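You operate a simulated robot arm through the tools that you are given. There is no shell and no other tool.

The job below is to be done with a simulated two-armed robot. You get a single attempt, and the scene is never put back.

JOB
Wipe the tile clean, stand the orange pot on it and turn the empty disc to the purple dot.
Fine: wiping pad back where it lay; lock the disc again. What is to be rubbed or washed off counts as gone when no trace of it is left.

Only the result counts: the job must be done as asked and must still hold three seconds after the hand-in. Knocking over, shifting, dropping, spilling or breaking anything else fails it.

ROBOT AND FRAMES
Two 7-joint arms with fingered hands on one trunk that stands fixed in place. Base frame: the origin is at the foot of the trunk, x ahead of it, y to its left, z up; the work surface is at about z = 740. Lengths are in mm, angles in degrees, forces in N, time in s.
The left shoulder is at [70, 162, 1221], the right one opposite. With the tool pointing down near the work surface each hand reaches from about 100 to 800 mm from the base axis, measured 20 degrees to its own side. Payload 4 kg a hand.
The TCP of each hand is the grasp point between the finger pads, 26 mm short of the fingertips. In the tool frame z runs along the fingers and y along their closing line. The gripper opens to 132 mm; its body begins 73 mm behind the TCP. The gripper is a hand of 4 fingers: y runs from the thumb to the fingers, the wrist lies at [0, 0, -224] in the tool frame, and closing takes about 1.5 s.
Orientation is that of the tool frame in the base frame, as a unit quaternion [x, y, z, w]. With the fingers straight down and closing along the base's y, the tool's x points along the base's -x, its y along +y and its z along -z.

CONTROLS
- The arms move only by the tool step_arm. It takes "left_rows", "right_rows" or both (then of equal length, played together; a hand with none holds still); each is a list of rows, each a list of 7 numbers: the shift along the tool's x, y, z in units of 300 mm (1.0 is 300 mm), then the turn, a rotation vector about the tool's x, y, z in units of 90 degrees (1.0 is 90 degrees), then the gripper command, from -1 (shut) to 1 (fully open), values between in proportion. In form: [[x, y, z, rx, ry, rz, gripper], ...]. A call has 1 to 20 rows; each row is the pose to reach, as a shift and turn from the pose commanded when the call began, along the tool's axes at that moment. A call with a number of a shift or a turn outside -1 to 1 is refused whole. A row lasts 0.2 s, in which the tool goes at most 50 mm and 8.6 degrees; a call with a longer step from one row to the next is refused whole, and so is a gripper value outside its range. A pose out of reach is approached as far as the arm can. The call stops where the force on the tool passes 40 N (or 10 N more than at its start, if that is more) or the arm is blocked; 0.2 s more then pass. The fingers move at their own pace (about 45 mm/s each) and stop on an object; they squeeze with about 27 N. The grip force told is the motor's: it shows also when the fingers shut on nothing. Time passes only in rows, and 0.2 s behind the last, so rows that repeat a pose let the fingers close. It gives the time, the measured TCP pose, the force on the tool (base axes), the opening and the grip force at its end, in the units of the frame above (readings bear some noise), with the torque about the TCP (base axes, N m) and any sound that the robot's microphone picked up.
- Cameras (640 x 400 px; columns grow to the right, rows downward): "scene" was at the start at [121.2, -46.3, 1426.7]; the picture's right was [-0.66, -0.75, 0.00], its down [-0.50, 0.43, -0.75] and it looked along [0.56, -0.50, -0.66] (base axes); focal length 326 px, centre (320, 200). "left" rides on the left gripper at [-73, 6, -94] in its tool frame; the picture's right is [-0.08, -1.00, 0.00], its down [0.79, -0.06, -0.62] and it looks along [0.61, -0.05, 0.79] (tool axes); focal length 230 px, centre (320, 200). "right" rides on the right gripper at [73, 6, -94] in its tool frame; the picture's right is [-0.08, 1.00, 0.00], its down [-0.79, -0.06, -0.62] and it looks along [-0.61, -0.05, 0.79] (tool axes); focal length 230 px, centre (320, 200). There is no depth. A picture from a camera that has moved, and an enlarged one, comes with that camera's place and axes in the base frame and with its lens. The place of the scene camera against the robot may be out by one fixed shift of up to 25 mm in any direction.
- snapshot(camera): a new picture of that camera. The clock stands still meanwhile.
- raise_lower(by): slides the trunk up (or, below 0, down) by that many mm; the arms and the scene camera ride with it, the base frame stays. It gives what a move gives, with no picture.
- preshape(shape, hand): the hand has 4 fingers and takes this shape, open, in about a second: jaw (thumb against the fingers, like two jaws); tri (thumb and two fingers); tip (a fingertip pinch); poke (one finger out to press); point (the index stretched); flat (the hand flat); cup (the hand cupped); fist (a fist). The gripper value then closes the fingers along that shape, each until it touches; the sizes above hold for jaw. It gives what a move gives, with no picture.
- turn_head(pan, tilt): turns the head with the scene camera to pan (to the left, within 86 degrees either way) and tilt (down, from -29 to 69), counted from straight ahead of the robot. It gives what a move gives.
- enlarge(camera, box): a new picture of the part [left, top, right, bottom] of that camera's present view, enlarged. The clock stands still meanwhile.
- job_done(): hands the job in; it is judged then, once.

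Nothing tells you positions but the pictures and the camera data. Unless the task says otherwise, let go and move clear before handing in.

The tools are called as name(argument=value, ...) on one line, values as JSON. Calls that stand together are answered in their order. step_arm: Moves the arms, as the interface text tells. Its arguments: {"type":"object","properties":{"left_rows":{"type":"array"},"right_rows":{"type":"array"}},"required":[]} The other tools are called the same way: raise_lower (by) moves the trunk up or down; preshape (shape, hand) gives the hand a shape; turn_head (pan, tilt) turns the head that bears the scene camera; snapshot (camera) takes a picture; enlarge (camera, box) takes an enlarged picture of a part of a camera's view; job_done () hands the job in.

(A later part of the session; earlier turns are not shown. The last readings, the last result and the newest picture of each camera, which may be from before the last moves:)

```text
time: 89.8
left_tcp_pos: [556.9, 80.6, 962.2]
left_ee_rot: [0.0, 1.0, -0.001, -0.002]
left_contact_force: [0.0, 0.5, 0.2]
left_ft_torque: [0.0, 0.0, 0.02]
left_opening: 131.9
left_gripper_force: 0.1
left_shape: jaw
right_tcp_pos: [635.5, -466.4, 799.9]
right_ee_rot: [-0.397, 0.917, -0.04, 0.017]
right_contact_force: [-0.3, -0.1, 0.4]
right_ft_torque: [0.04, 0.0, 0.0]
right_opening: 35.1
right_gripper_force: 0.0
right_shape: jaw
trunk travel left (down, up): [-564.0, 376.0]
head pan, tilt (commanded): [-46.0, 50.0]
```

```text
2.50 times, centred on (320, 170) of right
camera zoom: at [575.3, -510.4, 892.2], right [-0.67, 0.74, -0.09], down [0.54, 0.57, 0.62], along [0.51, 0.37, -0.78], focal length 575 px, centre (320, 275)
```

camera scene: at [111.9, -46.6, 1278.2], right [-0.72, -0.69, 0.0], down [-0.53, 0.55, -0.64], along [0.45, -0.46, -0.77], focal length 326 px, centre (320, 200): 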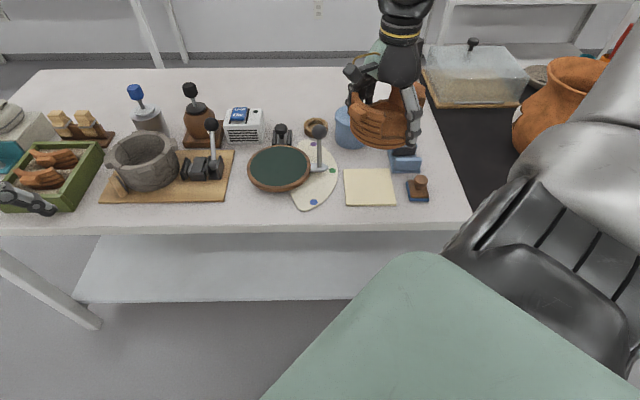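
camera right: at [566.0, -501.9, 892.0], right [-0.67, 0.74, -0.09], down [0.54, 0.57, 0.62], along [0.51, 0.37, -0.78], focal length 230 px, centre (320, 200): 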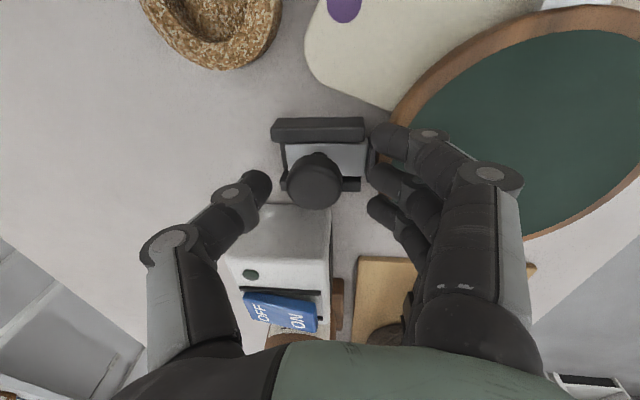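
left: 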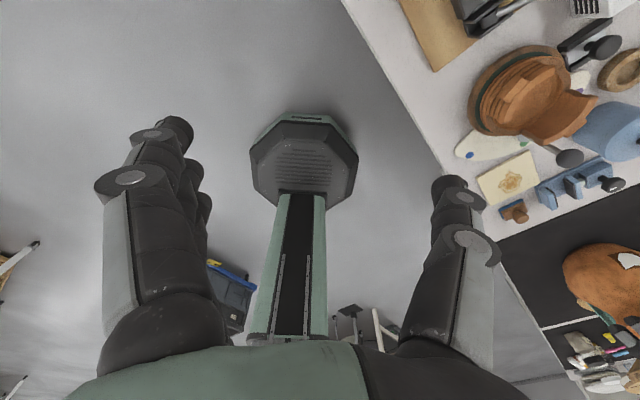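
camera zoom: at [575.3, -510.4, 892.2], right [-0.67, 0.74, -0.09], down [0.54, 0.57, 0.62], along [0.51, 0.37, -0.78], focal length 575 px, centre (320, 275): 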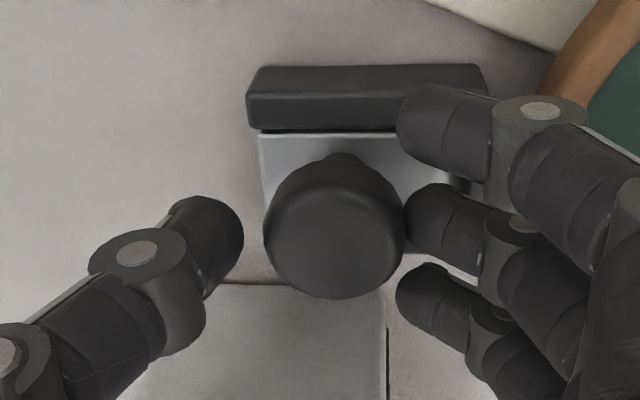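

The slide moves out freely (about 6 mm so far). Pushing further to its end.

step_arm(right_rows=[[0, -0.01, 0.001, 0, 0, 0, -0.48], [0, -0.02, 0.002, 0, 0, 0, -0.48], [0, -0.028, 0.0025, 0, 0, 0, -0.48]])

enlarge(camera="right", box=[220, 90, 420, 250])

```text
time: 90.6
left_tcp_pos: [558.5, 80.1, 962.5]
left_ee_rot: [0.0, 1.0, 0.0, 0.0]
left_contact_force: [0.4, 0.9, 0.5]
left_ft_torque: [-0.01, -0.01, -0.03]
left_opening: 131.9
left_gripper_force: 0.1
left_shape: jaw
right_tcp_pos: [642.0, -471.0, 799.3]
right_ee_rot: [-0.397, 0.917, -0.039, 0.018]
right_contact_force: [0.3, 0.0, 0.2]
right_ft_torque: [-0.01, 0.0, 0.01]
right_opening: 34.9
right_gripper_force: 0.0
right_shape: jaw
trunk travel left (down, up): [-564.0, 376.0]
head pan, tilt (commanded): [-46.0, 50.0]
```

```text
2.50 times, centred on (320, 170) of right
camera zoom: at [581.7, -515.8, 892.2], right [-0.67, 0.74, -0.09], down [0.54, 0.57, 0.62], along [0.51, 0.37, -0.78], focal length 575 px, centre (320, 275)
```

zoom: 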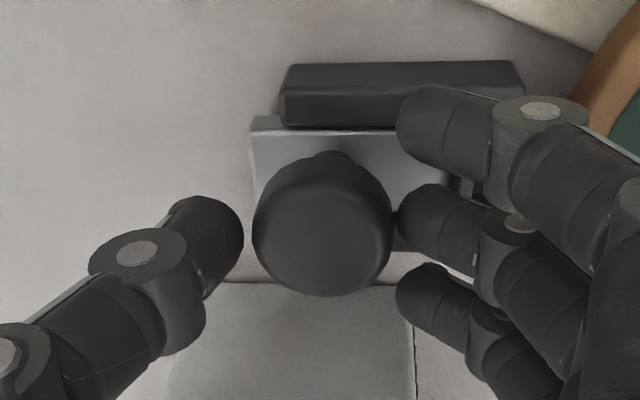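

The slide has moved ~15 mm and snapped on ahead of the fingers, suggesting it reached its open end. A small further push to confirm.

step_arm(right_rows=[[0, -0.007, 0.0005, 0, 0, 0, -0.48], [0, -0.014, 0.001, 0, 0, 0, -0.48]])

enlarge(camera="right", box=[220, 90, 420, 250])

```text
time: 91.2
left_tcp_pos: [556.5, 79.8, 962.9]
left_ee_rot: [0.0, 1.0, 0.0, 0.001]
left_contact_force: [-1.4, -0.5, -0.1]
left_ft_torque: [-0.02, 0.03, 0.04]
left_opening: 131.9
left_gripper_force: 0.0
left_shape: jaw
right_tcp_pos: [645.2, -474.2, 798.7]
right_ee_rot: [-0.397, 0.917, -0.04, 0.018]
right_contact_force: [-1.4, 0.9, 2.0]
right_ft_torque: [0.0, 0.05, 0.02]
right_opening: 35.3
right_gripper_force: 0.1
right_shape: jaw
trunk travel left (down, up): [-564.0, 376.0]
head pan, tilt (commanded): [-46.0, 50.0]
```

```text
2.50 times, centred on (320, 170) of right
camera zoom: at [584.4, -518.2, 892.0], right [-0.67, 0.74, -0.09], down [0.54, 0.57, 0.62], along [0.51, 0.37, -0.78], focal length 575 px, centre (320, 275)
```

zoom: 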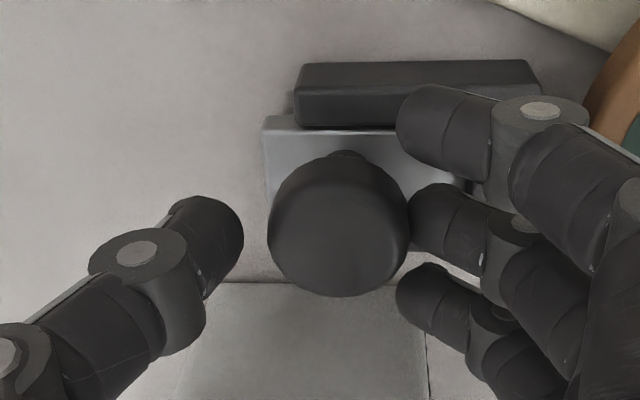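

End stop reached (2 N), so the disc is unlocked. Opening slightly and rising clear.

step_arm(right_rows=[[0, 0.007, 0, 0, 0, 0, -0.3], [0, 0.007, 0, 0, 0, 0, -0.2], [0, 0.007, 0, 0, 0, 0, -0.2], [0, 0.007, -0.08, 0, 0, 0, -0.2], [0, 0.01, -0.2, 0, 0, 0, -0.2], [0, 0.02, -0.34, 0, 0, 0, -0.2], [0, 0.04, -0.46, 0, 0, 0, -0.2]])

snapshot(camera="right")

enlarge(camera="scene", box=[230, 90, 350, 190])

```text
time: 92.8
left_tcp_pos: [556.7, 80.0, 963.6]
left_ee_rot: [0.001, 1.0, 0.001, 0.0]
left_contact_force: [-0.4, 0.1, 0.4]
left_ft_torque: [0.02, -0.02, -0.01]
left_opening: 131.9
left_gripper_force: 0.1
left_shape: jaw
right_tcp_pos: [627.6, -458.3, 936.8]
right_ee_rot: [-0.397, 0.917, -0.039, 0.018]
right_contact_force: [0.1, -0.5, 0.7]
right_ft_torque: [0.01, 0.0, 0.0]
right_opening: 52.2
right_gripper_force: 0.1
right_shape: jaw
trunk travel left (down, up): [-564.0, 376.0]
head pan, tilt (commanded): [-46.0, 50.0]
```

```text
taken
camera right: at [567.4, -502.0, 1029.3], right [-0.67, 0.74, -0.09], down [0.54, 0.57, 0.62], along [0.51, 0.37, -0.78], focal length 230 px, centre (320, 200)
```

right: 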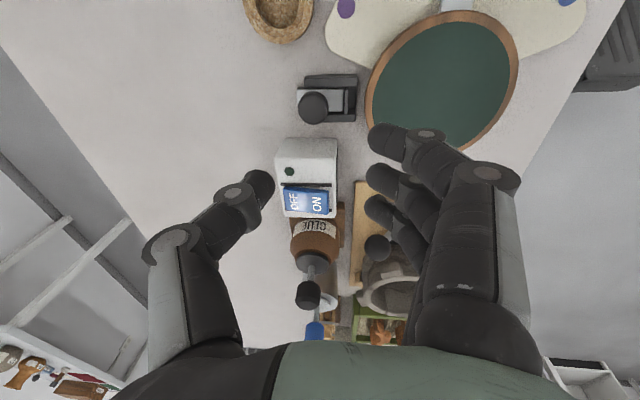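

```text
4.00 times, centred on (290, 140) of scene
camera zoom: at [110.6, -45.4, 1278.4], right [-0.72, -0.69, 0.0], down [-0.53, 0.55, -0.64], along [0.45, -0.46, -0.77], focal length 1302 px, centre (440, 440)
```

zoom: 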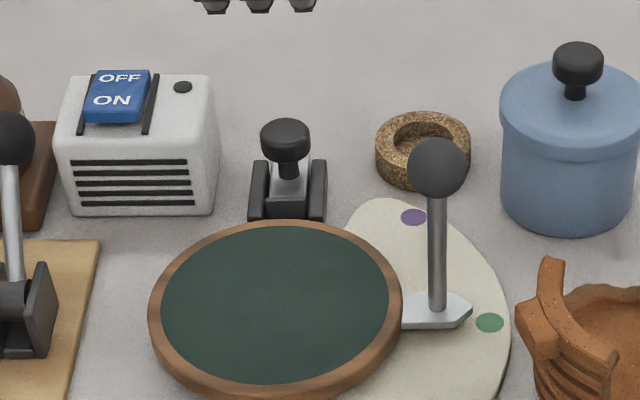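

Unlocked and clear. Now the lever: I'll move above its ball at about (484,-449) with the same hand orientation (fingers on the near side, thumb on the far side).

step_arm(right_rows=[[0.06, 0.074, -0.002, 0, 0, 0, -0.2], [0.12, 0.148, -0.005, 0, 0, 0, -0.2], [0.18, 0.222, -0.008, 0, 0, 0, -0.2], [0.24, 0.296, -0.01, 0, 0, 0, -0.2], [0.304, 0.371, -0.012, 0, 0, 0, -0.2]])

snapshot(camera="right")

enlarge(camera="right", box=[230, 60, 430, 220])

```text
time: 94.0
left_tcp_pos: [556.0, 79.9, 963.3]
left_ee_rot: [0.0, 1.0, 0.001, -0.001]
left_contact_force: [-0.1, 0.4, 0.7]
left_ft_torque: [0.02, -0.02, -0.01]
left_opening: 132.2
left_gripper_force: 0.0
left_shape: jaw
right_tcp_pos: [482.1, -448.8, 927.0]
right_ee_rot: [-0.397, 0.917, -0.039, 0.018]
right_contact_force: [-0.3, -0.5, 0.6]
right_ft_torque: [0.0, -0.01, 0.01]
right_opening: 52.2
right_gripper_force: 0.0
right_shape: jaw
trunk travel left (down, up): [-564.0, 376.0]
head pan, tilt (commanded): [-46.0, 50.0]
```

```text
taken
camera right: at [422.4, -493.0, 1021.2], right [-0.67, 0.74, -0.09], down [0.54, 0.57, 0.62], along [0.51, 0.37, -0.78], focal length 230 px, centre (320, 200)
```

right: 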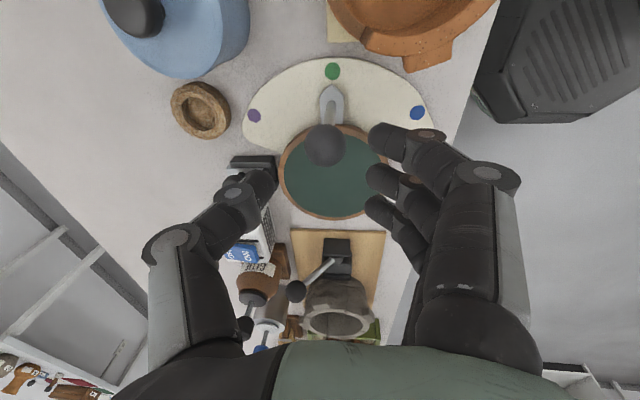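

```text
2.50 times, centred on (330, 140) of right
camera zoom: at [422.4, -493.0, 1021.2], right [-0.67, 0.74, -0.09], down [0.54, 0.57, 0.62], along [0.51, 0.37, -0.78], focal length 575 px, centre (295, 350)
```

zoom: 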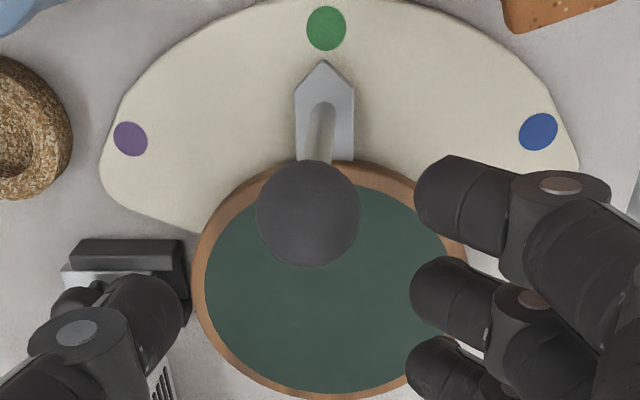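

The ball is at about (488,-448) and the pointer points exactly at green. Descending so the ball sits between thumb and fingers.

step_arm(right_rows=[[-0.005, 0.003, 0.08, 0, 0, 0, -0.2], [-0.01, 0.006, 0.15, 0, 0, 0, -0.2], [-0.014, 0.008, 0.2, 0, 0, 0, -0.2], [-0.014, 0.008, 0.217, 0, 0, 0, -0.2]])

snapshot(camera="right")

enlarge(camera="scene", box=[250, 80, 390, 210])

```text
time: 95.0
left_tcp_pos: [557.1, 79.1, 962.6]
left_ee_rot: [0.0, 1.0, 0.001, 0.0]
left_contact_force: [0.2, 0.7, -0.6]
left_ft_torque: [-0.01, 0.0, 0.03]
left_opening: 131.8
left_gripper_force: 0.1
left_shape: jaw
right_tcp_pos: [487.4, -449.2, 863.8]
right_ee_rot: [-0.396, 0.917, -0.04, 0.018]
right_contact_force: [-0.6, 0.4, 0.8]
right_ft_torque: [0.01, -0.01, 0.02]
right_opening: 52.2
right_gripper_force: 0.0
right_shape: jaw
trunk travel left (down, up): [-564.0, 376.0]
head pan, tilt (commanded): [-46.0, 50.0]
```

```text
taken
camera right: at [428.0, -492.5, 955.6], right [-0.67, 0.74, -0.09], down [0.54, 0.57, 0.62], along [0.51, 0.37, -0.78], focal length 230 px, centre (320, 200)
```

right: 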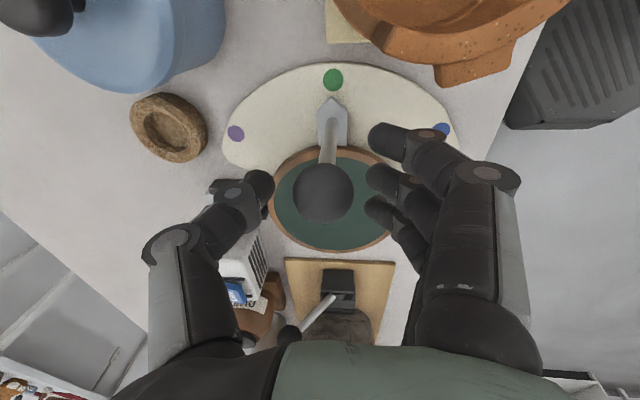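

```text
3.08 times, centred on (320, 145) of scene
camera zoom: at [111.4, -46.2, 1278.3], right [-0.72, -0.69, 0.0], down [-0.53, 0.55, -0.64], along [0.45, -0.46, -0.77], focal length 1001 px, centre (320, 369)
```

zoom: 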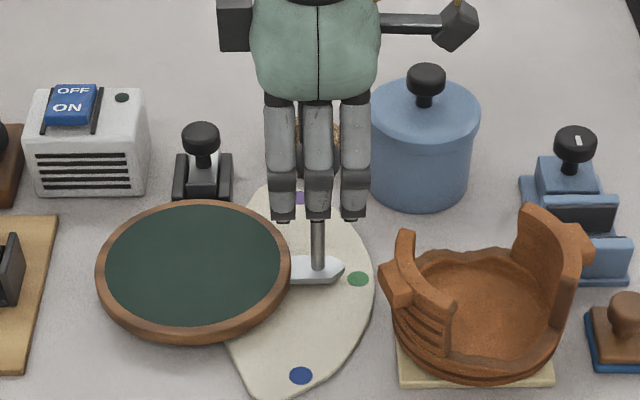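

Ball is straddled. I'll narrow the opening a little and swing it along the arc toward purple, first about halfway.

step_arm(right_rows=[[0, 0, 0, 0, 0, 0, -0.3], [0, 0, 0, 0, 0, 0, -0.42], [0, 0, 0, 0, 0, 0, -0.42], [0, -0.015, 0.001, 0, -0.001, -0.017, -0.42], [-0.001, -0.031, 0.003, 0, -0.003, -0.034, -0.42], [-0.004, -0.049, 0.004, 0, -0.004, -0.053, -0.42], [-0.007, -0.067, 0.006, 0, -0.006, -0.073, -0.42], [-0.011, -0.084, 0.007, 0, -0.008, -0.092, -0.42], [-0.016, -0.101, 0.009, 0, -0.01, -0.111, -0.42], [-0.023, -0.118, 0.01, 0, -0.011, -0.13, -0.42], [-0.03, -0.134, 0.012, 0, -0.013, -0.15, -0.42]])

snapshot(camera="right")

enlarge(camera="scene", box=[250, 80, 390, 210])

```text
time: 97.4
left_tcp_pos: [556.7, 80.1, 962.0]
left_ee_rot: [0.0, 1.0, 0.0, -0.001]
left_contact_force: [-0.4, 0.1, -0.1]
left_ft_torque: [-0.03, 0.01, -0.01]
left_opening: 131.7
left_gripper_force: 0.0
left_shape: jaw
right_tcp_pos: [524.4, -469.2, 865.8]
right_ee_rot: [-0.503, 0.863, -0.037, 0.024]
right_contact_force: [0.2, -0.2, 0.3]
right_ft_torque: [-0.02, 0.02, 0.01]
right_opening: 38.9
right_gripper_force: 0.0
right_shape: jaw
trunk travel left (down, up): [-564.0, 376.0]
head pan, tilt (commanded): [-46.0, 50.0]
```

```text
taken
camera right: at [476.1, -526.4, 957.3], right [-0.82, 0.56, -0.09], down [0.39, 0.68, 0.62], along [0.41, 0.48, -0.78], focal length 230 px, centre (320, 200)
```

right: 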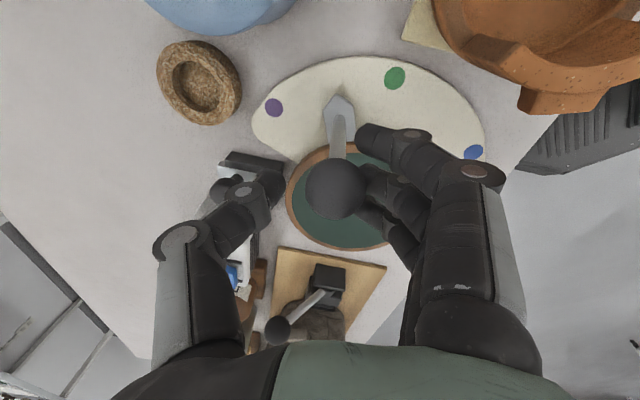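

```text
3.08 times, centred on (320, 145) of scene
camera zoom: at [111.7, -46.1, 1278.3], right [-0.72, -0.69, 0.0], down [-0.53, 0.55, -0.64], along [0.45, -0.46, -0.77], focal length 1001 px, centre (320, 369)
```

zoom: 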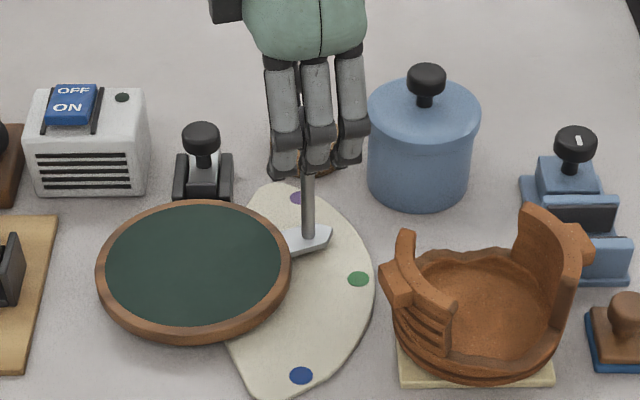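

The disc turns freely; the pointer is about halfway. Continuing along the arc toward purple.

step_arm(right_rows=[[-0.004, -0.017, 0.0015, 0, -0.002, -0.019, -0.42], [-0.01, -0.034, 0.003, 0, -0.003, -0.039, -0.42], [-0.017, -0.05, 0.0045, 0, -0.005, -0.058, -0.42], [-0.025, -0.066, 0.006, 0, -0.007, -0.078, -0.42], [-0.034, -0.082, 0.007, 0, -0.008, -0.097, -0.42], [-0.043, -0.097, 0.008, 0, -0.01, -0.117, -0.42], [-0.048, -0.103, 0.009, 0, -0.011, -0.125, -0.42]])

snapshot(camera="right")

enlarge(camera="right", box=[220, 60, 420, 220])

enlarge(camera="scene", box=[260, 100, 350, 190])

```text
time: 99.0
left_tcp_pos: [556.7, 79.0, 963.3]
left_ee_rot: [-0.001, 1.0, 0.0, 0.0]
left_contact_force: [-0.2, 0.2, -0.5]
left_ft_torque: [0.01, 0.06, 0.03]
left_opening: 131.9
left_gripper_force: 0.0
left_shape: jaw
right_tcp_pos: [558.1, -472.1, 864.8]
right_ee_rot: [-0.585, 0.81, -0.036, 0.028]
right_contact_force: [1.0, 0.0, -0.7]
right_ft_torque: [0.01, -0.03, -0.01]
right_opening: 38.5
right_gripper_force: 0.1
right_shape: jaw
trunk travel left (down, up): [-564.0, 376.0]
head pan, tilt (commanded): [-46.0, 50.0]
```

```text
taken
camera right: at [521.8, -537.0, 956.9], right [-0.92, 0.39, -0.09], down [0.25, 0.74, 0.62], along [0.3, 0.55, -0.78], focal length 230 px, centre (320, 200)
```

right: 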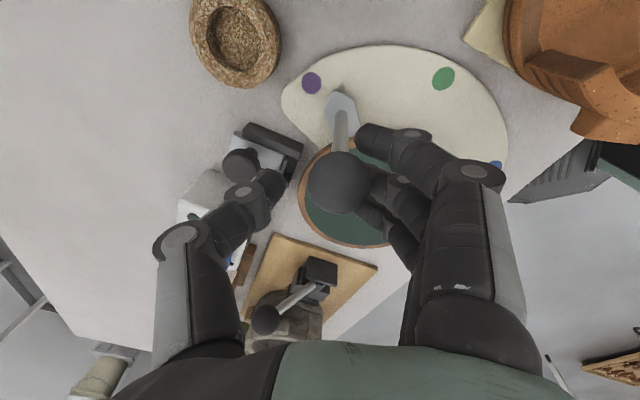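

```text
2.50 times, centred on (320, 140) of right
camera zoom: at [521.8, -537.0, 956.9], right [-0.92, 0.39, -0.09], down [0.25, 0.74, 0.62], along [0.3, 0.55, -0.78], focal length 575 px, centre (320, 350)
```

zoom: 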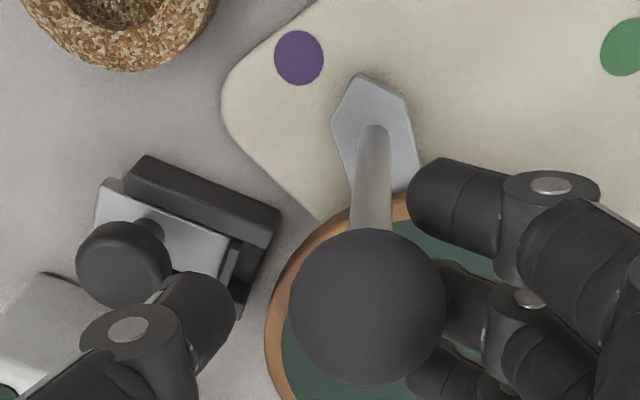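

```text
4.44 times, centred on (305, 145) of scene
camera zoom: at [111.5, -46.1, 1278.3], right [-0.72, -0.69, 0.0], down [-0.53, 0.55, -0.64], along [0.45, -0.46, -0.77], focal length 1446 px, centre (387, 444)
```

zoom: 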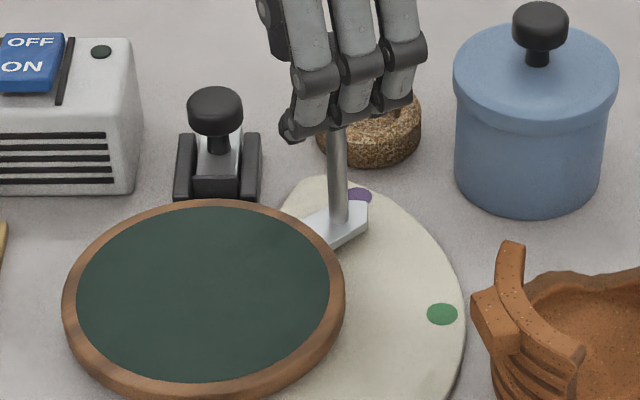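

The pointer is at ~268°, the purple dot at ~276°, so about 8° more. Nudging further.

step_arm(right_rows=[[-0.004, -0.011, 0.001, 0, 0, 0, -0.42], [-0.009, -0.023, 0.002, 0, 0, 0, -0.42], [-0.0134, -0.034, 0.003, 0, 0, 0, -0.42], [-0.0134, -0.034, 0.003, 0, 0, 0, -0.42]])

enlarge(camera="right", box=[220, 60, 420, 220])

enlarge(camera="scene", box=[260, 100, 350, 190])

```text
time: 100.0
left_tcp_pos: [558.0, 79.2, 962.6]
left_ee_rot: [0.001, 1.0, 0.0, 0.0]
left_contact_force: [0.1, 0.5, 0.4]
left_ft_torque: [0.01, 0.01, -0.05]
left_opening: 131.8
left_gripper_force: 0.1
left_shape: jaw
right_tcp_pos: [569.6, -470.1, 863.9]
right_ee_rot: [-0.585, 0.81, -0.035, 0.027]
right_contact_force: [-0.1, 0.2, 0.0]
right_ft_torque: [-0.01, 0.01, 0.01]
right_opening: 38.9
right_gripper_force: 0.2
right_shape: jaw
trunk travel left (down, up): [-564.0, 376.0]
head pan, tilt (commanded): [-46.0, 50.0]
```

```text
2.50 times, centred on (320, 140) of right
camera zoom: at [533.9, -536.3, 957.0], right [-0.92, 0.39, -0.09], down [0.25, 0.74, 0.62], along [0.3, 0.55, -0.78], focal length 575 px, centre (320, 350)
```

zoom: 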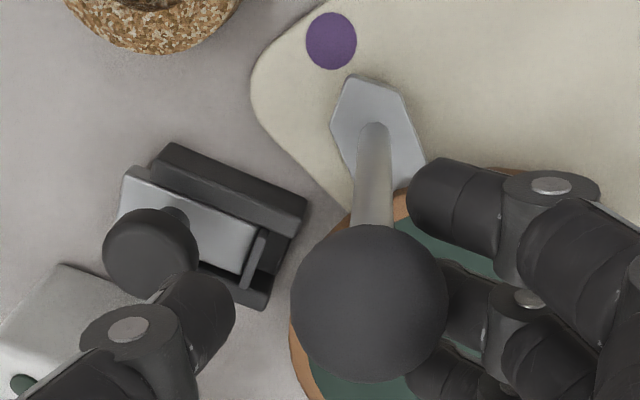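

```text
4.44 times, centred on (305, 145) of scene
camera zoom: at [111.4, -46.2, 1278.3], right [-0.72, -0.69, 0.0], down [-0.53, 0.55, -0.64], along [0.45, -0.46, -0.77], focal length 1446 px, centre (387, 444)
```

zoom: 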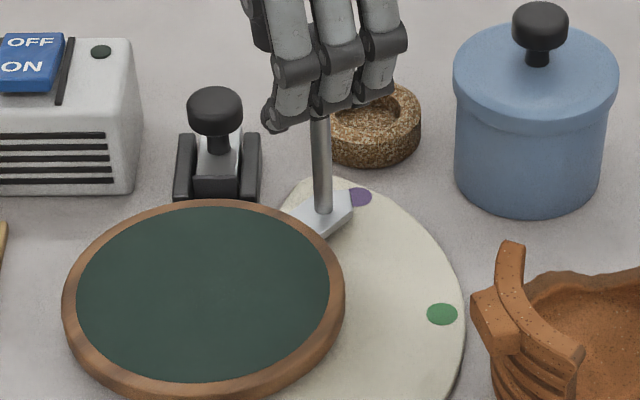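

The pointer is within about 1–2° of the purple dot. One more 2 mm nudge.

step_arm(right_rows=[[-0.0012, -0.003, 0, 0, 0, 0, -0.42], [-0.0024, -0.0065, 0, 0, 0, 0, -0.42], [-0.0024, -0.0065, 0, 0, 0, 0, -0.42]])

enlarge(camera="right", box=[270, 60, 390, 160])

enlarge(camera="scene", box=[300, 120, 350, 160])

```text
time: 100.8
left_tcp_pos: [557.2, 80.0, 962.3]
left_ee_rot: [0.0, 1.0, 0.0, -0.001]
left_contact_force: [-0.4, -0.6, 0.3]
left_ft_torque: [0.0, 0.02, 0.01]
left_opening: 131.8
left_gripper_force: 0.0
left_shape: jaw
right_tcp_pos: [572.4, -471.4, 864.8]
right_ee_rot: [-0.586, 0.809, -0.035, 0.027]
right_contact_force: [0.2, 0.8, -0.7]
right_ft_torque: [-0.02, -0.01, 0.0]
right_opening: 39.0
right_gripper_force: 0.1
right_shape: jaw
trunk travel left (down, up): [-564.0, 376.0]
head pan, tilt (commanded): [-46.0, 50.0]
```

```text
4.00 times, centred on (330, 110) of right
camera zoom: at [535.3, -536.2, 957.2], right [-0.92, 0.39, -0.09], down [0.25, 0.74, 0.62], along [0.3, 0.55, -0.78], focal length 920 px, centre (280, 560)
```

zoom: 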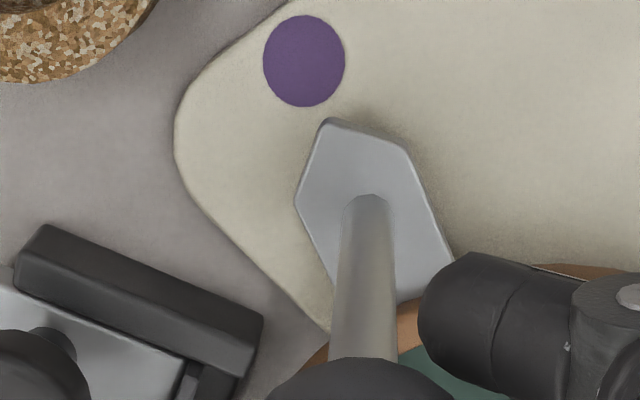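

```text
10.00 times, centred on (325, 140) of scene
camera zoom: at [111.5, -46.1, 1278.3], right [-0.72, -0.69, 0.0], down [-0.53, 0.55, -0.64], along [0.45, -0.46, -0.77], focal length 3255 px, centre (270, 800)
```

zoom: 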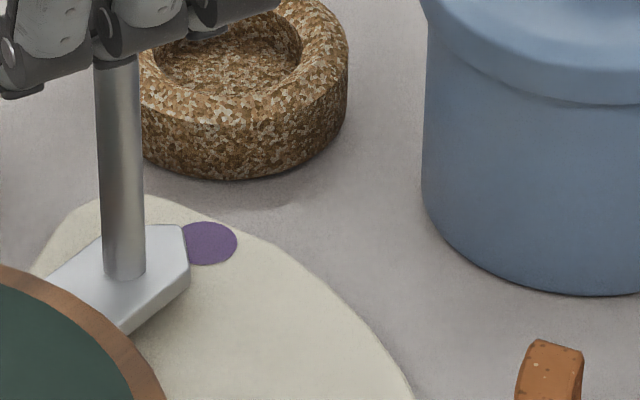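

The pointer axis now lines up with the purple dot (both at ~276.2° about the disc axis). Opening gently and lifting off the ball.

step_arm(right_rows=[[0, 0, 0, 0, 0, 0, -0.3], [0, 0, 0, 0, 0, 0, -0.15], [0, 0, 0, 0, 0, 0, -0.1], [0, 0, -0.06, 0, 0, 0, -0.1], [0, 0, -0.15, 0, 0, 0, -0.1], [0, 0, -0.25, 0, 0, 0, -0.1]])

snapshot(camera="right")

enlarge(camera="right", box=[240, 40, 400, 170])

```text
time: 102.2
left_tcp_pos: [556.1, 80.7, 963.0]
left_ee_rot: [0.0, 1.0, -0.001, 0.0]
left_contact_force: [-0.5, -0.1, 0.0]
left_ft_torque: [0.02, -0.02, -0.02]
left_opening: 131.5
left_gripper_force: 0.0
left_shape: jaw
right_tcp_pos: [565.4, -469.0, 940.2]
right_ee_rot: [-0.585, 0.81, -0.036, 0.027]
right_contact_force: [0.9, -0.1, 0.6]
right_ft_torque: [0.01, 0.01, 0.0]
right_opening: 58.7
right_gripper_force: 0.0
right_shape: jaw
trunk travel left (down, up): [-564.0, 376.0]
head pan, tilt (commanded): [-46.0, 50.0]
```

```text
taken
camera right: at [528.2, -533.9, 1032.7], right [-0.92, 0.39, -0.09], down [0.25, 0.74, 0.62], along [0.31, 0.55, -0.78], focal length 230 px, centre (320, 200)
```

right: 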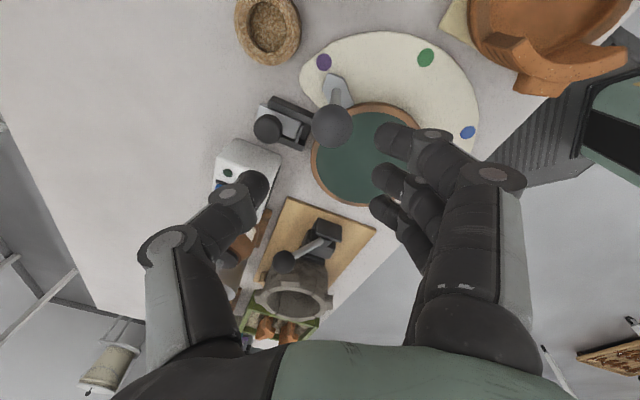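

```text
3.08 times, centred on (320, 105) of right
camera zoom: at [528.2, -533.9, 1032.7], right [-0.92, 0.39, -0.09], down [0.25, 0.74, 0.62], along [0.31, 0.55, -0.78], focal length 708 px, centre (320, 492)
```

zoom: 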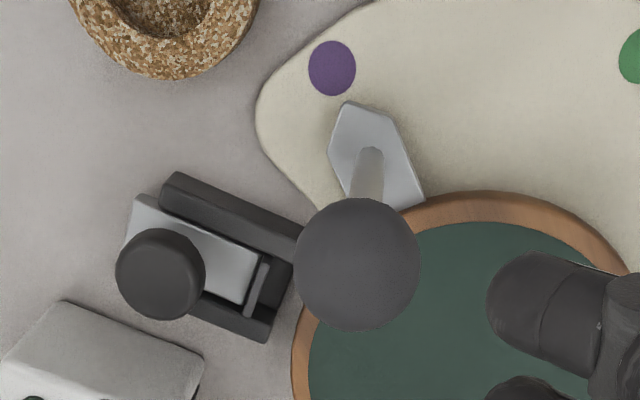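

Pointer stays on purple. Now to lock again: I'll move back above the knob (now ~15 mm further out, near (639,-470)) with yaw about -42°, keeping clear of the lever ball.

step_arm(right_rows=[[-0.015, -0.045, 0.0, 0, 0.006, 0.066, -0.15], [-0.03, -0.09, 0.005, 0, 0.0115, 0.131, -0.15], [-0.048, -0.14, 0.012, 0, 0.017, 0.197, -0.15], [-0.065, -0.185, 0.02, 0, 0.023, 0.263, -0.15], [-0.082, -0.22, 0.05, 0, 0.0287, 0.3287, -0.15], [-0.082, -0.227, 0.1, 0, 0.0287, 0.3287, -0.15]])

snapshot(camera="right")

enlarge(camera="right", box=[230, 60, 430, 220])

```text
time: 103.6
left_tcp_pos: [558.2, 78.3, 962.8]
left_ee_rot: [0.0, 1.0, 0.0, -0.001]
left_contact_force: [-0.2, -0.5, 0.6]
left_ft_torque: [0.02, 0.01, -0.02]
left_opening: 131.9
left_gripper_force: 0.1
left_shape: jaw
right_tcp_pos: [638.5, -467.1, 914.8]
right_ee_rot: [-0.357, 0.933, -0.04, 0.016]
right_contact_force: [0.1, 0.4, -0.2]
right_ft_torque: [-0.02, 0.03, 0.01]
right_opening: 56.7
right_gripper_force: 0.0
right_shape: jaw
trunk travel left (down, up): [-564.0, 376.0]
head pan, tilt (commanded): [-46.0, 50.0]
```

```text
taken
camera right: at [575.8, -506.5, 1007.8], right [-0.61, 0.79, -0.09], down [0.59, 0.52, 0.62], along [0.54, 0.33, -0.78], focal length 230 px, centre (320, 200)
```

right: 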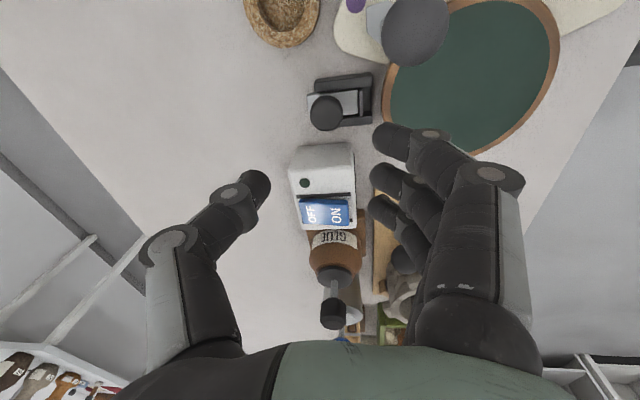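

```text
2.50 times, centred on (330, 140) of right
camera zoom: at [575.8, -506.5, 1007.8], right [-0.61, 0.79, -0.09], down [0.59, 0.52, 0.62], along [0.54, 0.33, -0.78], focal length 575 px, centre (295, 350)
```

zoom: 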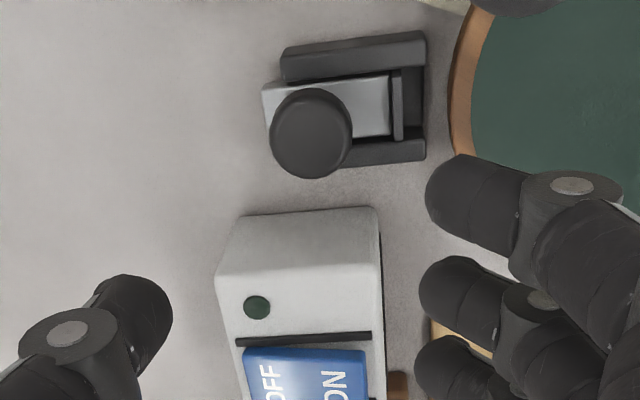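

Descending over the knob again in two stages.

step_arm(right_rows=[[-0.002, 0.005, 0.1, 0, 0, 0, -0.15], [-0.004, 0.01, 0.2, 0, 0, 0, -0.15], [-0.006, 0.018, 0.3, 0, 0, 0, -0.15]])

snapshot(camera="right")

enlarge(camera="scene", box=[230, 80, 350, 180])

```text
time: 104.4
left_tcp_pos: [558.5, 80.5, 963.1]
left_ee_rot: [0.001, 1.0, 0.001, -0.001]
left_contact_force: [-0.1, 0.8, 0.1]
left_ft_torque: [-0.02, -0.01, 0.01]
left_opening: 131.7
left_gripper_force: 0.0
left_shape: jaw
right_tcp_pos: [643.5, -468.7, 823.4]
right_ee_rot: [-0.357, 0.933, -0.04, 0.016]
right_contact_force: [0.3, 0.0, 0.4]
right_ft_torque: [-0.02, 0.01, 0.02]
right_opening: 56.9
right_gripper_force: 0.1
right_shape: jaw
trunk travel left (down, up): [-564.0, 376.0]
head pan, tilt (commanded): [-46.0, 50.0]
```

```text
taken
camera right: at [579.7, -507.2, 915.4], right [-0.61, 0.79, -0.09], down [0.59, 0.52, 0.62], along [0.54, 0.33, -0.78], focal length 230 px, centre (320, 200)
```

right: 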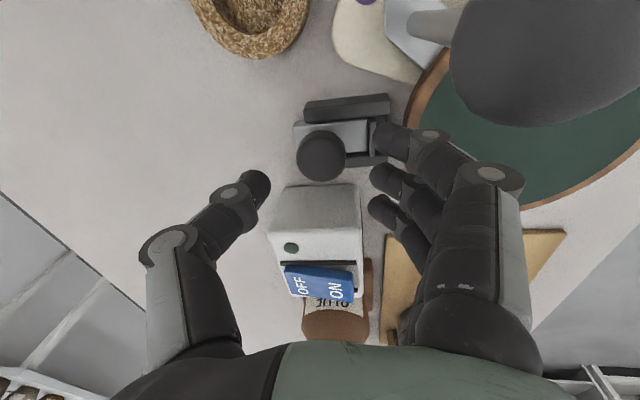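

```text
4.00 times, centred on (290, 130) of scene
camera zoom: at [112.2, -46.5, 1278.3], right [-0.72, -0.69, 0.0], down [-0.53, 0.55, -0.64], along [0.45, -0.46, -0.77], focal length 1302 px, centre (440, 480)
```

zoom: 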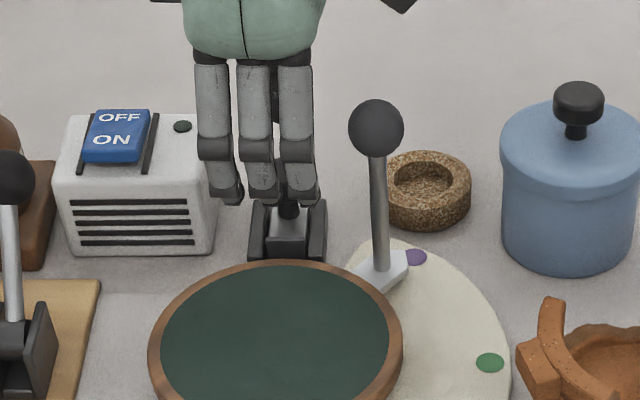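

Clear of the box and lever. Lowering the last 24 mm.

step_arm(right_rows=[[-0.001, 0.003, 0.035, 0, 0, 0, -0.15], [-0.002, 0.006, 0.065, 0, 0, 0, -0.15], [-0.002, 0.006, 0.08, 0, 0, 0, -0.15]])

enlarge(camera="right", box=[220, 70, 420, 230])

enlarge(camera="scene", box=[240, 80, 340, 170])

```text
time: 105.2
left_tcp_pos: [557.4, 80.4, 961.8]
left_ee_rot: [0.0, 1.0, 0.0, -0.001]
left_contact_force: [0.7, 0.1, 0.5]
left_ft_torque: [-0.01, 0.01, 0.01]
left_opening: 131.8
left_gripper_force: 0.1
left_shape: jaw
right_tcp_pos: [642.9, -467.9, 800.5]
right_ee_rot: [-0.357, 0.933, -0.04, 0.017]
right_contact_force: [-0.2, -0.3, 0.8]
right_ft_torque: [0.01, -0.02, 0.0]
right_opening: 57.0
right_gripper_force: 0.0
right_shape: jaw
trunk travel left (down, up): [-564.0, 376.0]
head pan, tilt (commanded): [-46.0, 50.0]
```

```text
2.50 times, centred on (320, 150) of right
camera zoom: at [579.2, -507.2, 893.3], right [-0.61, 0.79, -0.09], down [0.59, 0.52, 0.62], along [0.54, 0.33, -0.78], focal length 575 px, centre (320, 325)
```

zoom: 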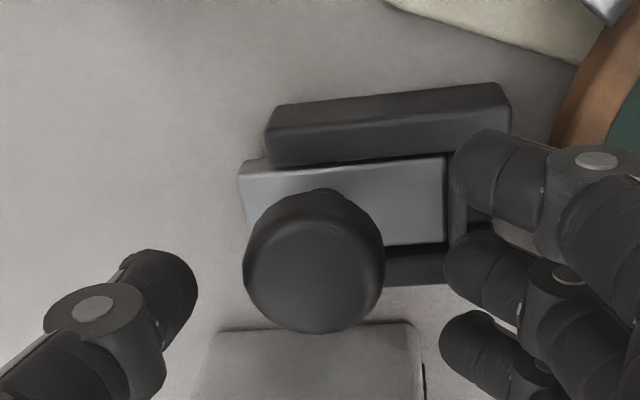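

```text
4.44 times, centred on (290, 125) of scene
camera zoom: at [111.4, -46.1, 1278.3], right [-0.72, -0.69, 0.0], down [-0.53, 0.55, -0.64], along [0.45, -0.46, -0.77], focal length 1446 px, centre (453, 533)
```

zoom: 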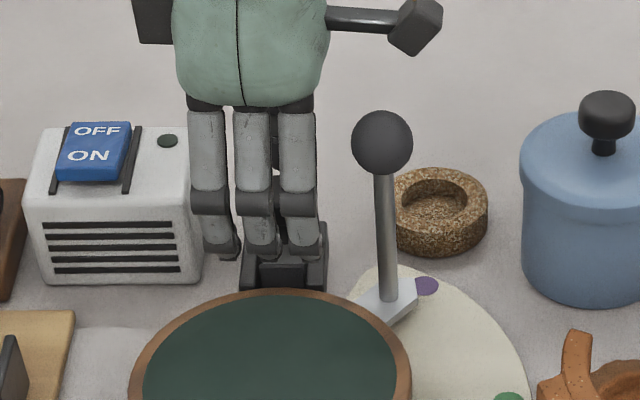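

Knob between thumb and fingers. I'll centre by 3–4 mm, narrow the hand, then draw the knob toward the disc.

step_arm(right_rows=[[0.006, 0, 0, 0, 0, 0, -0.25], [0.012, 0, 0, 0, 0, 0, -0.4], [0.012, 0, 0, 0, 0, 0, -0.48], [0.012, 0, 0, 0, 0, 0, -0.48], [0.013, 0.015, -0.001, 0, 0, 0, -0.48], [0.015, 0.03, -0.003, 0, 0, 0, -0.48], [0.016, 0.046, -0.004, 0, 0, 0, -0.48]])

enlarge(camera="right", box=[220, 70, 420, 230])

enlarge(camera="scene", box=[240, 80, 340, 170])

```text
time: 106.8
left_tcp_pos: [556.6, 80.8, 963.2]
left_ee_rot: [0.0, 1.0, 0.0, 0.0]
left_contact_force: [0.1, -1.1, 0.2]
left_ft_torque: [-0.01, 0.0, 0.02]
left_opening: 131.6
left_gripper_force: 0.0
left_shape: jaw
right_tcp_pos: [629.3, -460.7, 800.9]
right_ee_rot: [-0.358, 0.933, -0.04, 0.017]
right_contact_force: [0.2, -0.1, 0.0]
right_ft_torque: [0.03, -0.01, -0.02]
right_opening: 34.7
right_gripper_force: 0.0
right_shape: jaw
trunk travel left (down, up): [-564.0, 376.0]
head pan, tilt (commanded): [-46.0, 50.0]
```

```text
2.50 times, centred on (320, 150) of right
camera zoom: at [567.1, -499.5, 893.5], right [-0.61, 0.79, -0.09], down [0.59, 0.52, 0.62], along [0.54, 0.33, -0.78], focal length 575 px, centre (320, 325)
```

zoom: 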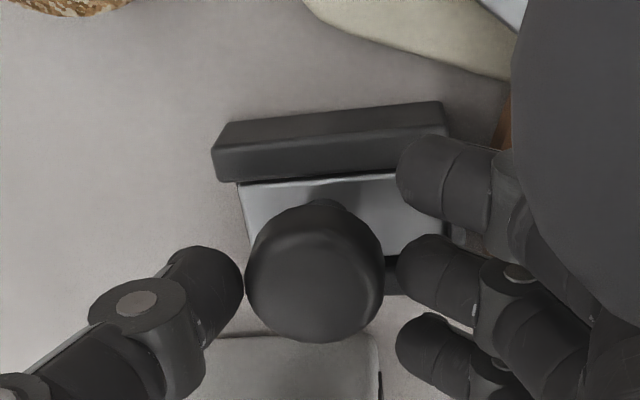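

```text
4.44 times, centred on (290, 125) of scene
camera zoom: at [111.3, -46.0, 1278.3], right [-0.72, -0.69, 0.0], down [-0.53, 0.55, -0.64], along [0.45, -0.46, -0.77], focal length 1446 px, centre (453, 533)
```

zoom: 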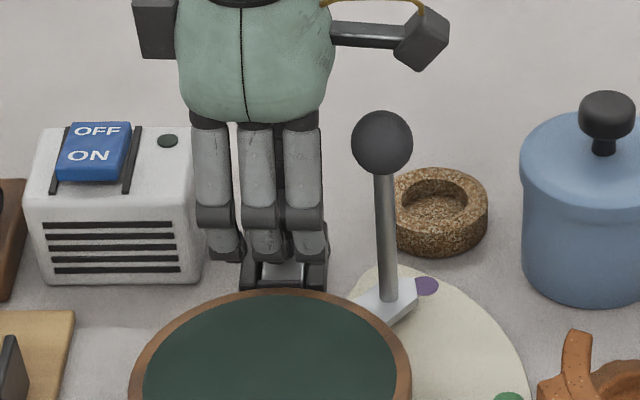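

The slide is nearly home (about 2–3 mm left). Continuing in small steps until the shoe seats.

step_arm(right_rows=[[0.0005, 0.006, -0.0005, 0, 0, 0, -0.48], [0.001, 0.012, -0.001, 0, 0, 0, -0.48], [0.001, 0.014, -0.001, 0, 0, 0, -0.48]])

enlarge(camera="right", box=[220, 70, 420, 230])

```text
time: 107.6
left_tcp_pos: [555.8, 80.0, 963.6]
left_ee_rot: [-0.001, 1.0, 0.0, -0.001]
left_contact_force: [-1.1, 0.0, 0.5]
left_ft_torque: [0.02, -0.01, 0.02]
left_opening: 131.9
left_gripper_force: 0.0
left_shape: jaw
right_tcp_pos: [627.5, -457.7, 801.1]
right_ee_rot: [-0.358, 0.933, -0.04, 0.017]
right_contact_force: [0.4, 0.5, -0.2]
right_ft_torque: [-0.02, -0.01, 0.01]
right_opening: 35.1
right_gripper_force: 0.1
right_shape: jaw
trunk travel left (down, up): [-564.0, 376.0]
head pan, tilt (commanded): [-46.0, 50.0]
```

```text
2.50 times, centred on (320, 150) of right
camera zoom: at [563.9, -496.9, 894.0], right [-0.61, 0.79, -0.09], down [0.59, 0.52, 0.62], along [0.54, 0.33, -0.78], focal length 575 px, centre (320, 325)
```

zoom: 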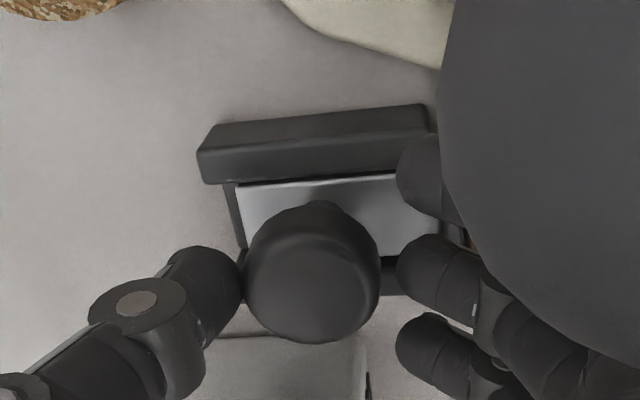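

step_arm(right_rows=[[0.0003, 0.004, -0.0003, 0, 0, 0, -0.48], [0.0006, 0.008, -0.0007, 0, 0, 0, -0.48], [0.0006, 0.008, -0.0007, 0, 0, 0, -0.48]])

enlarge(camera="right", box=[220, 70, 420, 230])

```text
time: 108.4
left_tcp_pos: [557.2, 80.4, 961.8]
left_ee_rot: [0.0, 1.0, 0.0, 0.0]
left_contact_force: [0.6, -0.1, 0.5]
left_ft_torque: [0.0, 0.01, -0.02]
left_opening: 131.5
left_gripper_force: 0.0
left_shape: jaw
right_tcp_pos: [625.3, -456.2, 801.2]
right_ee_rot: [-0.359, 0.932, -0.04, 0.016]
right_contact_force: [0.2, -1.0, 0.8]
right_ft_torque: [-0.02, -0.02, 0.02]
right_opening: 34.8
right_gripper_force: 0.1
right_shape: jaw
trunk travel left (down, up): [-564.0, 376.0]
head pan, tilt (commanded): [-46.0, 50.0]
```

```text
2.50 times, centred on (320, 150) of right
camera zoom: at [562.4, -495.0, 893.4], right [-0.61, 0.79, -0.09], down [0.59, 0.52, 0.62], along [0.54, 0.33, -0.78], focal length 575 px, centre (320, 325)
```

zoom: 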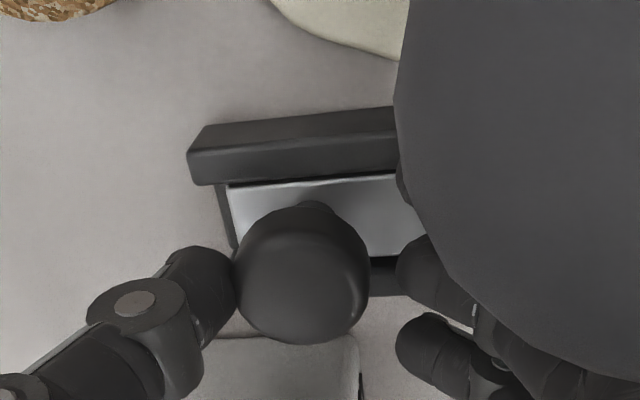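

step_arm(right_rows=[[0.0003, 0.004, -0.0003, 0, 0, 0, -0.48], [0.0005, 0.007, -0.0006, 0, 0, 0, -0.48]])

enlarge(camera="right", box=[220, 70, 420, 230])

enlarge(camera="scene", box=[240, 80, 340, 170])

```text
time: 109.0
left_tcp_pos: [557.3, 79.6, 962.6]
left_ee_rot: [0.0, 1.0, 0.0, -0.001]
left_contact_force: [-0.6, 1.7, -0.3]
left_ft_torque: [-0.01, 0.0, 0.02]
left_opening: 131.8
left_gripper_force: 0.0
left_shape: jaw
right_tcp_pos: [624.0, -454.8, 801.4]
right_ee_rot: [-0.357, 0.933, -0.04, 0.017]
right_contact_force: [1.2, -2.2, 1.1]
right_ft_torque: [-0.06, -0.06, 0.0]
right_opening: 35.8
right_gripper_force: 0.0
right_shape: jaw
trunk travel left (down, up): [-564.0, 376.0]
head pan, tilt (commanded): [-46.0, 50.0]
```

```text
2.50 times, centred on (320, 150) of right
camera zoom: at [560.9, -494.2, 893.7], right [-0.61, 0.79, -0.09], down [0.59, 0.52, 0.62], along [0.54, 0.33, -0.78], focal length 575 px, centre (320, 325)
```

zoom: 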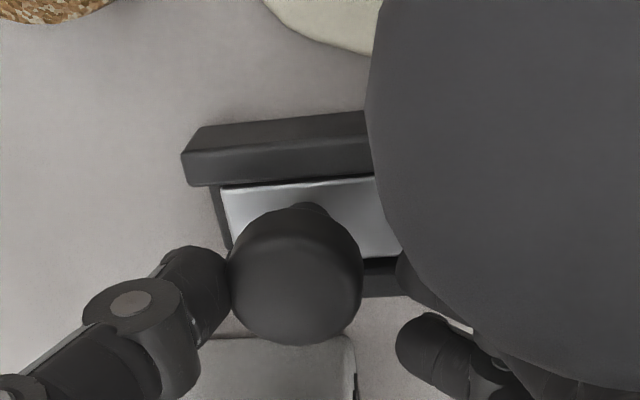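

```text
4.44 times, centred on (290, 125) of scene
camera zoom: at [111.7, -46.2, 1278.3], right [-0.72, -0.69, 0.0], down [-0.53, 0.55, -0.64], along [0.45, -0.46, -0.77], focal length 1446 px, centre (453, 533)
```

zoom: 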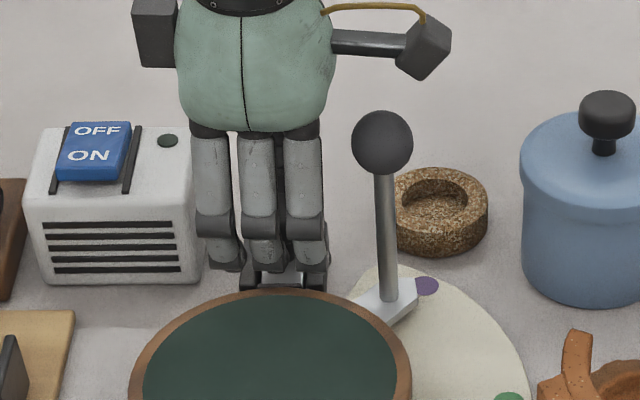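

The slide is home: it no longer moves and pushes back ~2.5 N. Opening the hand and lifting straight off.

step_arm(right_rows=[[0, -0.003, 0, 0, 0, 0, -0.35], [0, -0.005, 0, 0, 0, 0, -0.2], [0, -0.005, 0, 0, 0, 0, -0.15], [0, -0.008, -0.05, 0, 0, 0, -0.15], [0, -0.015, -0.14, 0, 0, 0, -0.15], [0, -0.02, -0.26, 0, 0, 0, -0.15], [0, -0.03, -0.4, 0, 0, 0, -0.15]])

snapshot(camera="right")

enlarge(camera="right", box=[270, 40, 430, 170])

enlarge(camera="scene", box=[250, 100, 350, 200])

```text
time: 110.6
left_tcp_pos: [556.0, 80.6, 962.5]
left_ee_rot: [0.0, 1.0, 0.0, 0.0]
left_contact_force: [0.2, 0.3, 0.1]
left_ft_torque: [0.01, 0.0, -0.02]
left_opening: 131.8
left_gripper_force: 0.0
left_shape: jaw
right_tcp_pos: [624.0, -452.7, 924.5]
right_ee_rot: [-0.358, 0.933, -0.04, 0.016]
right_contact_force: [0.7, -1.4, -0.1]
right_ft_torque: [0.01, -0.01, 0.01]
right_opening: 55.4
right_gripper_force: 0.1
right_shape: jaw
trunk travel left (down, up): [-564.0, 376.0]
head pan, tilt (commanded): [-46.0, 50.0]
```

```text
taken
camera right: at [560.3, -492.2, 1016.4], right [-0.61, 0.79, -0.09], down [0.59, 0.52, 0.62], along [0.54, 0.33, -0.78], focal length 230 px, centre (320, 200)
```

right: 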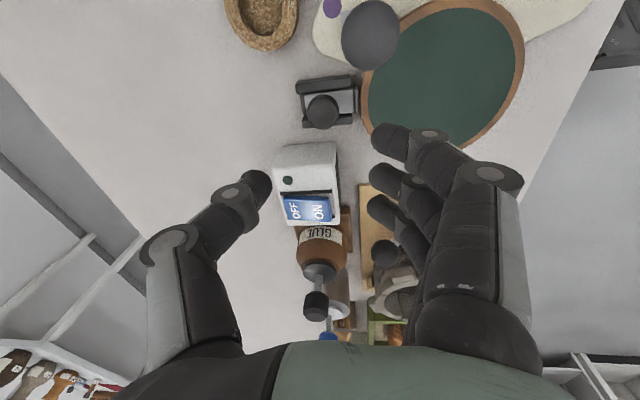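

```text
3.08 times, centred on (350, 105) of right
camera zoom: at [560.3, -492.2, 1016.4], right [-0.61, 0.79, -0.09], down [0.59, 0.52, 0.62], along [0.54, 0.33, -0.78], focal length 708 px, centre (228, 492)
```

zoom: 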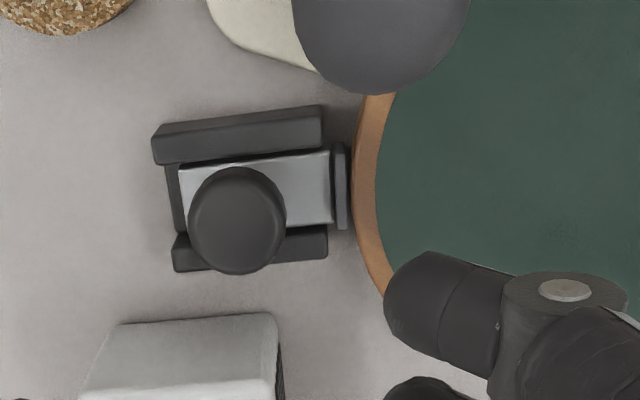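

```text
4.00 times, centred on (300, 150) of scene
camera zoom: at [110.7, -45.5, 1278.3], right [-0.72, -0.69, 0.0], down [-0.53, 0.55, -0.64], along [0.45, -0.46, -0.77], focal length 1302 px, centre (400, 400)
```

zoom: 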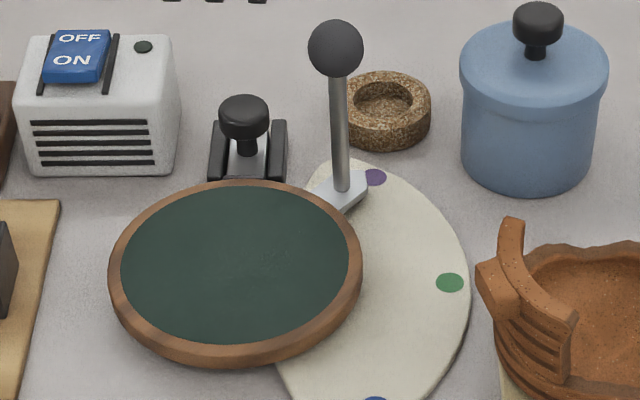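

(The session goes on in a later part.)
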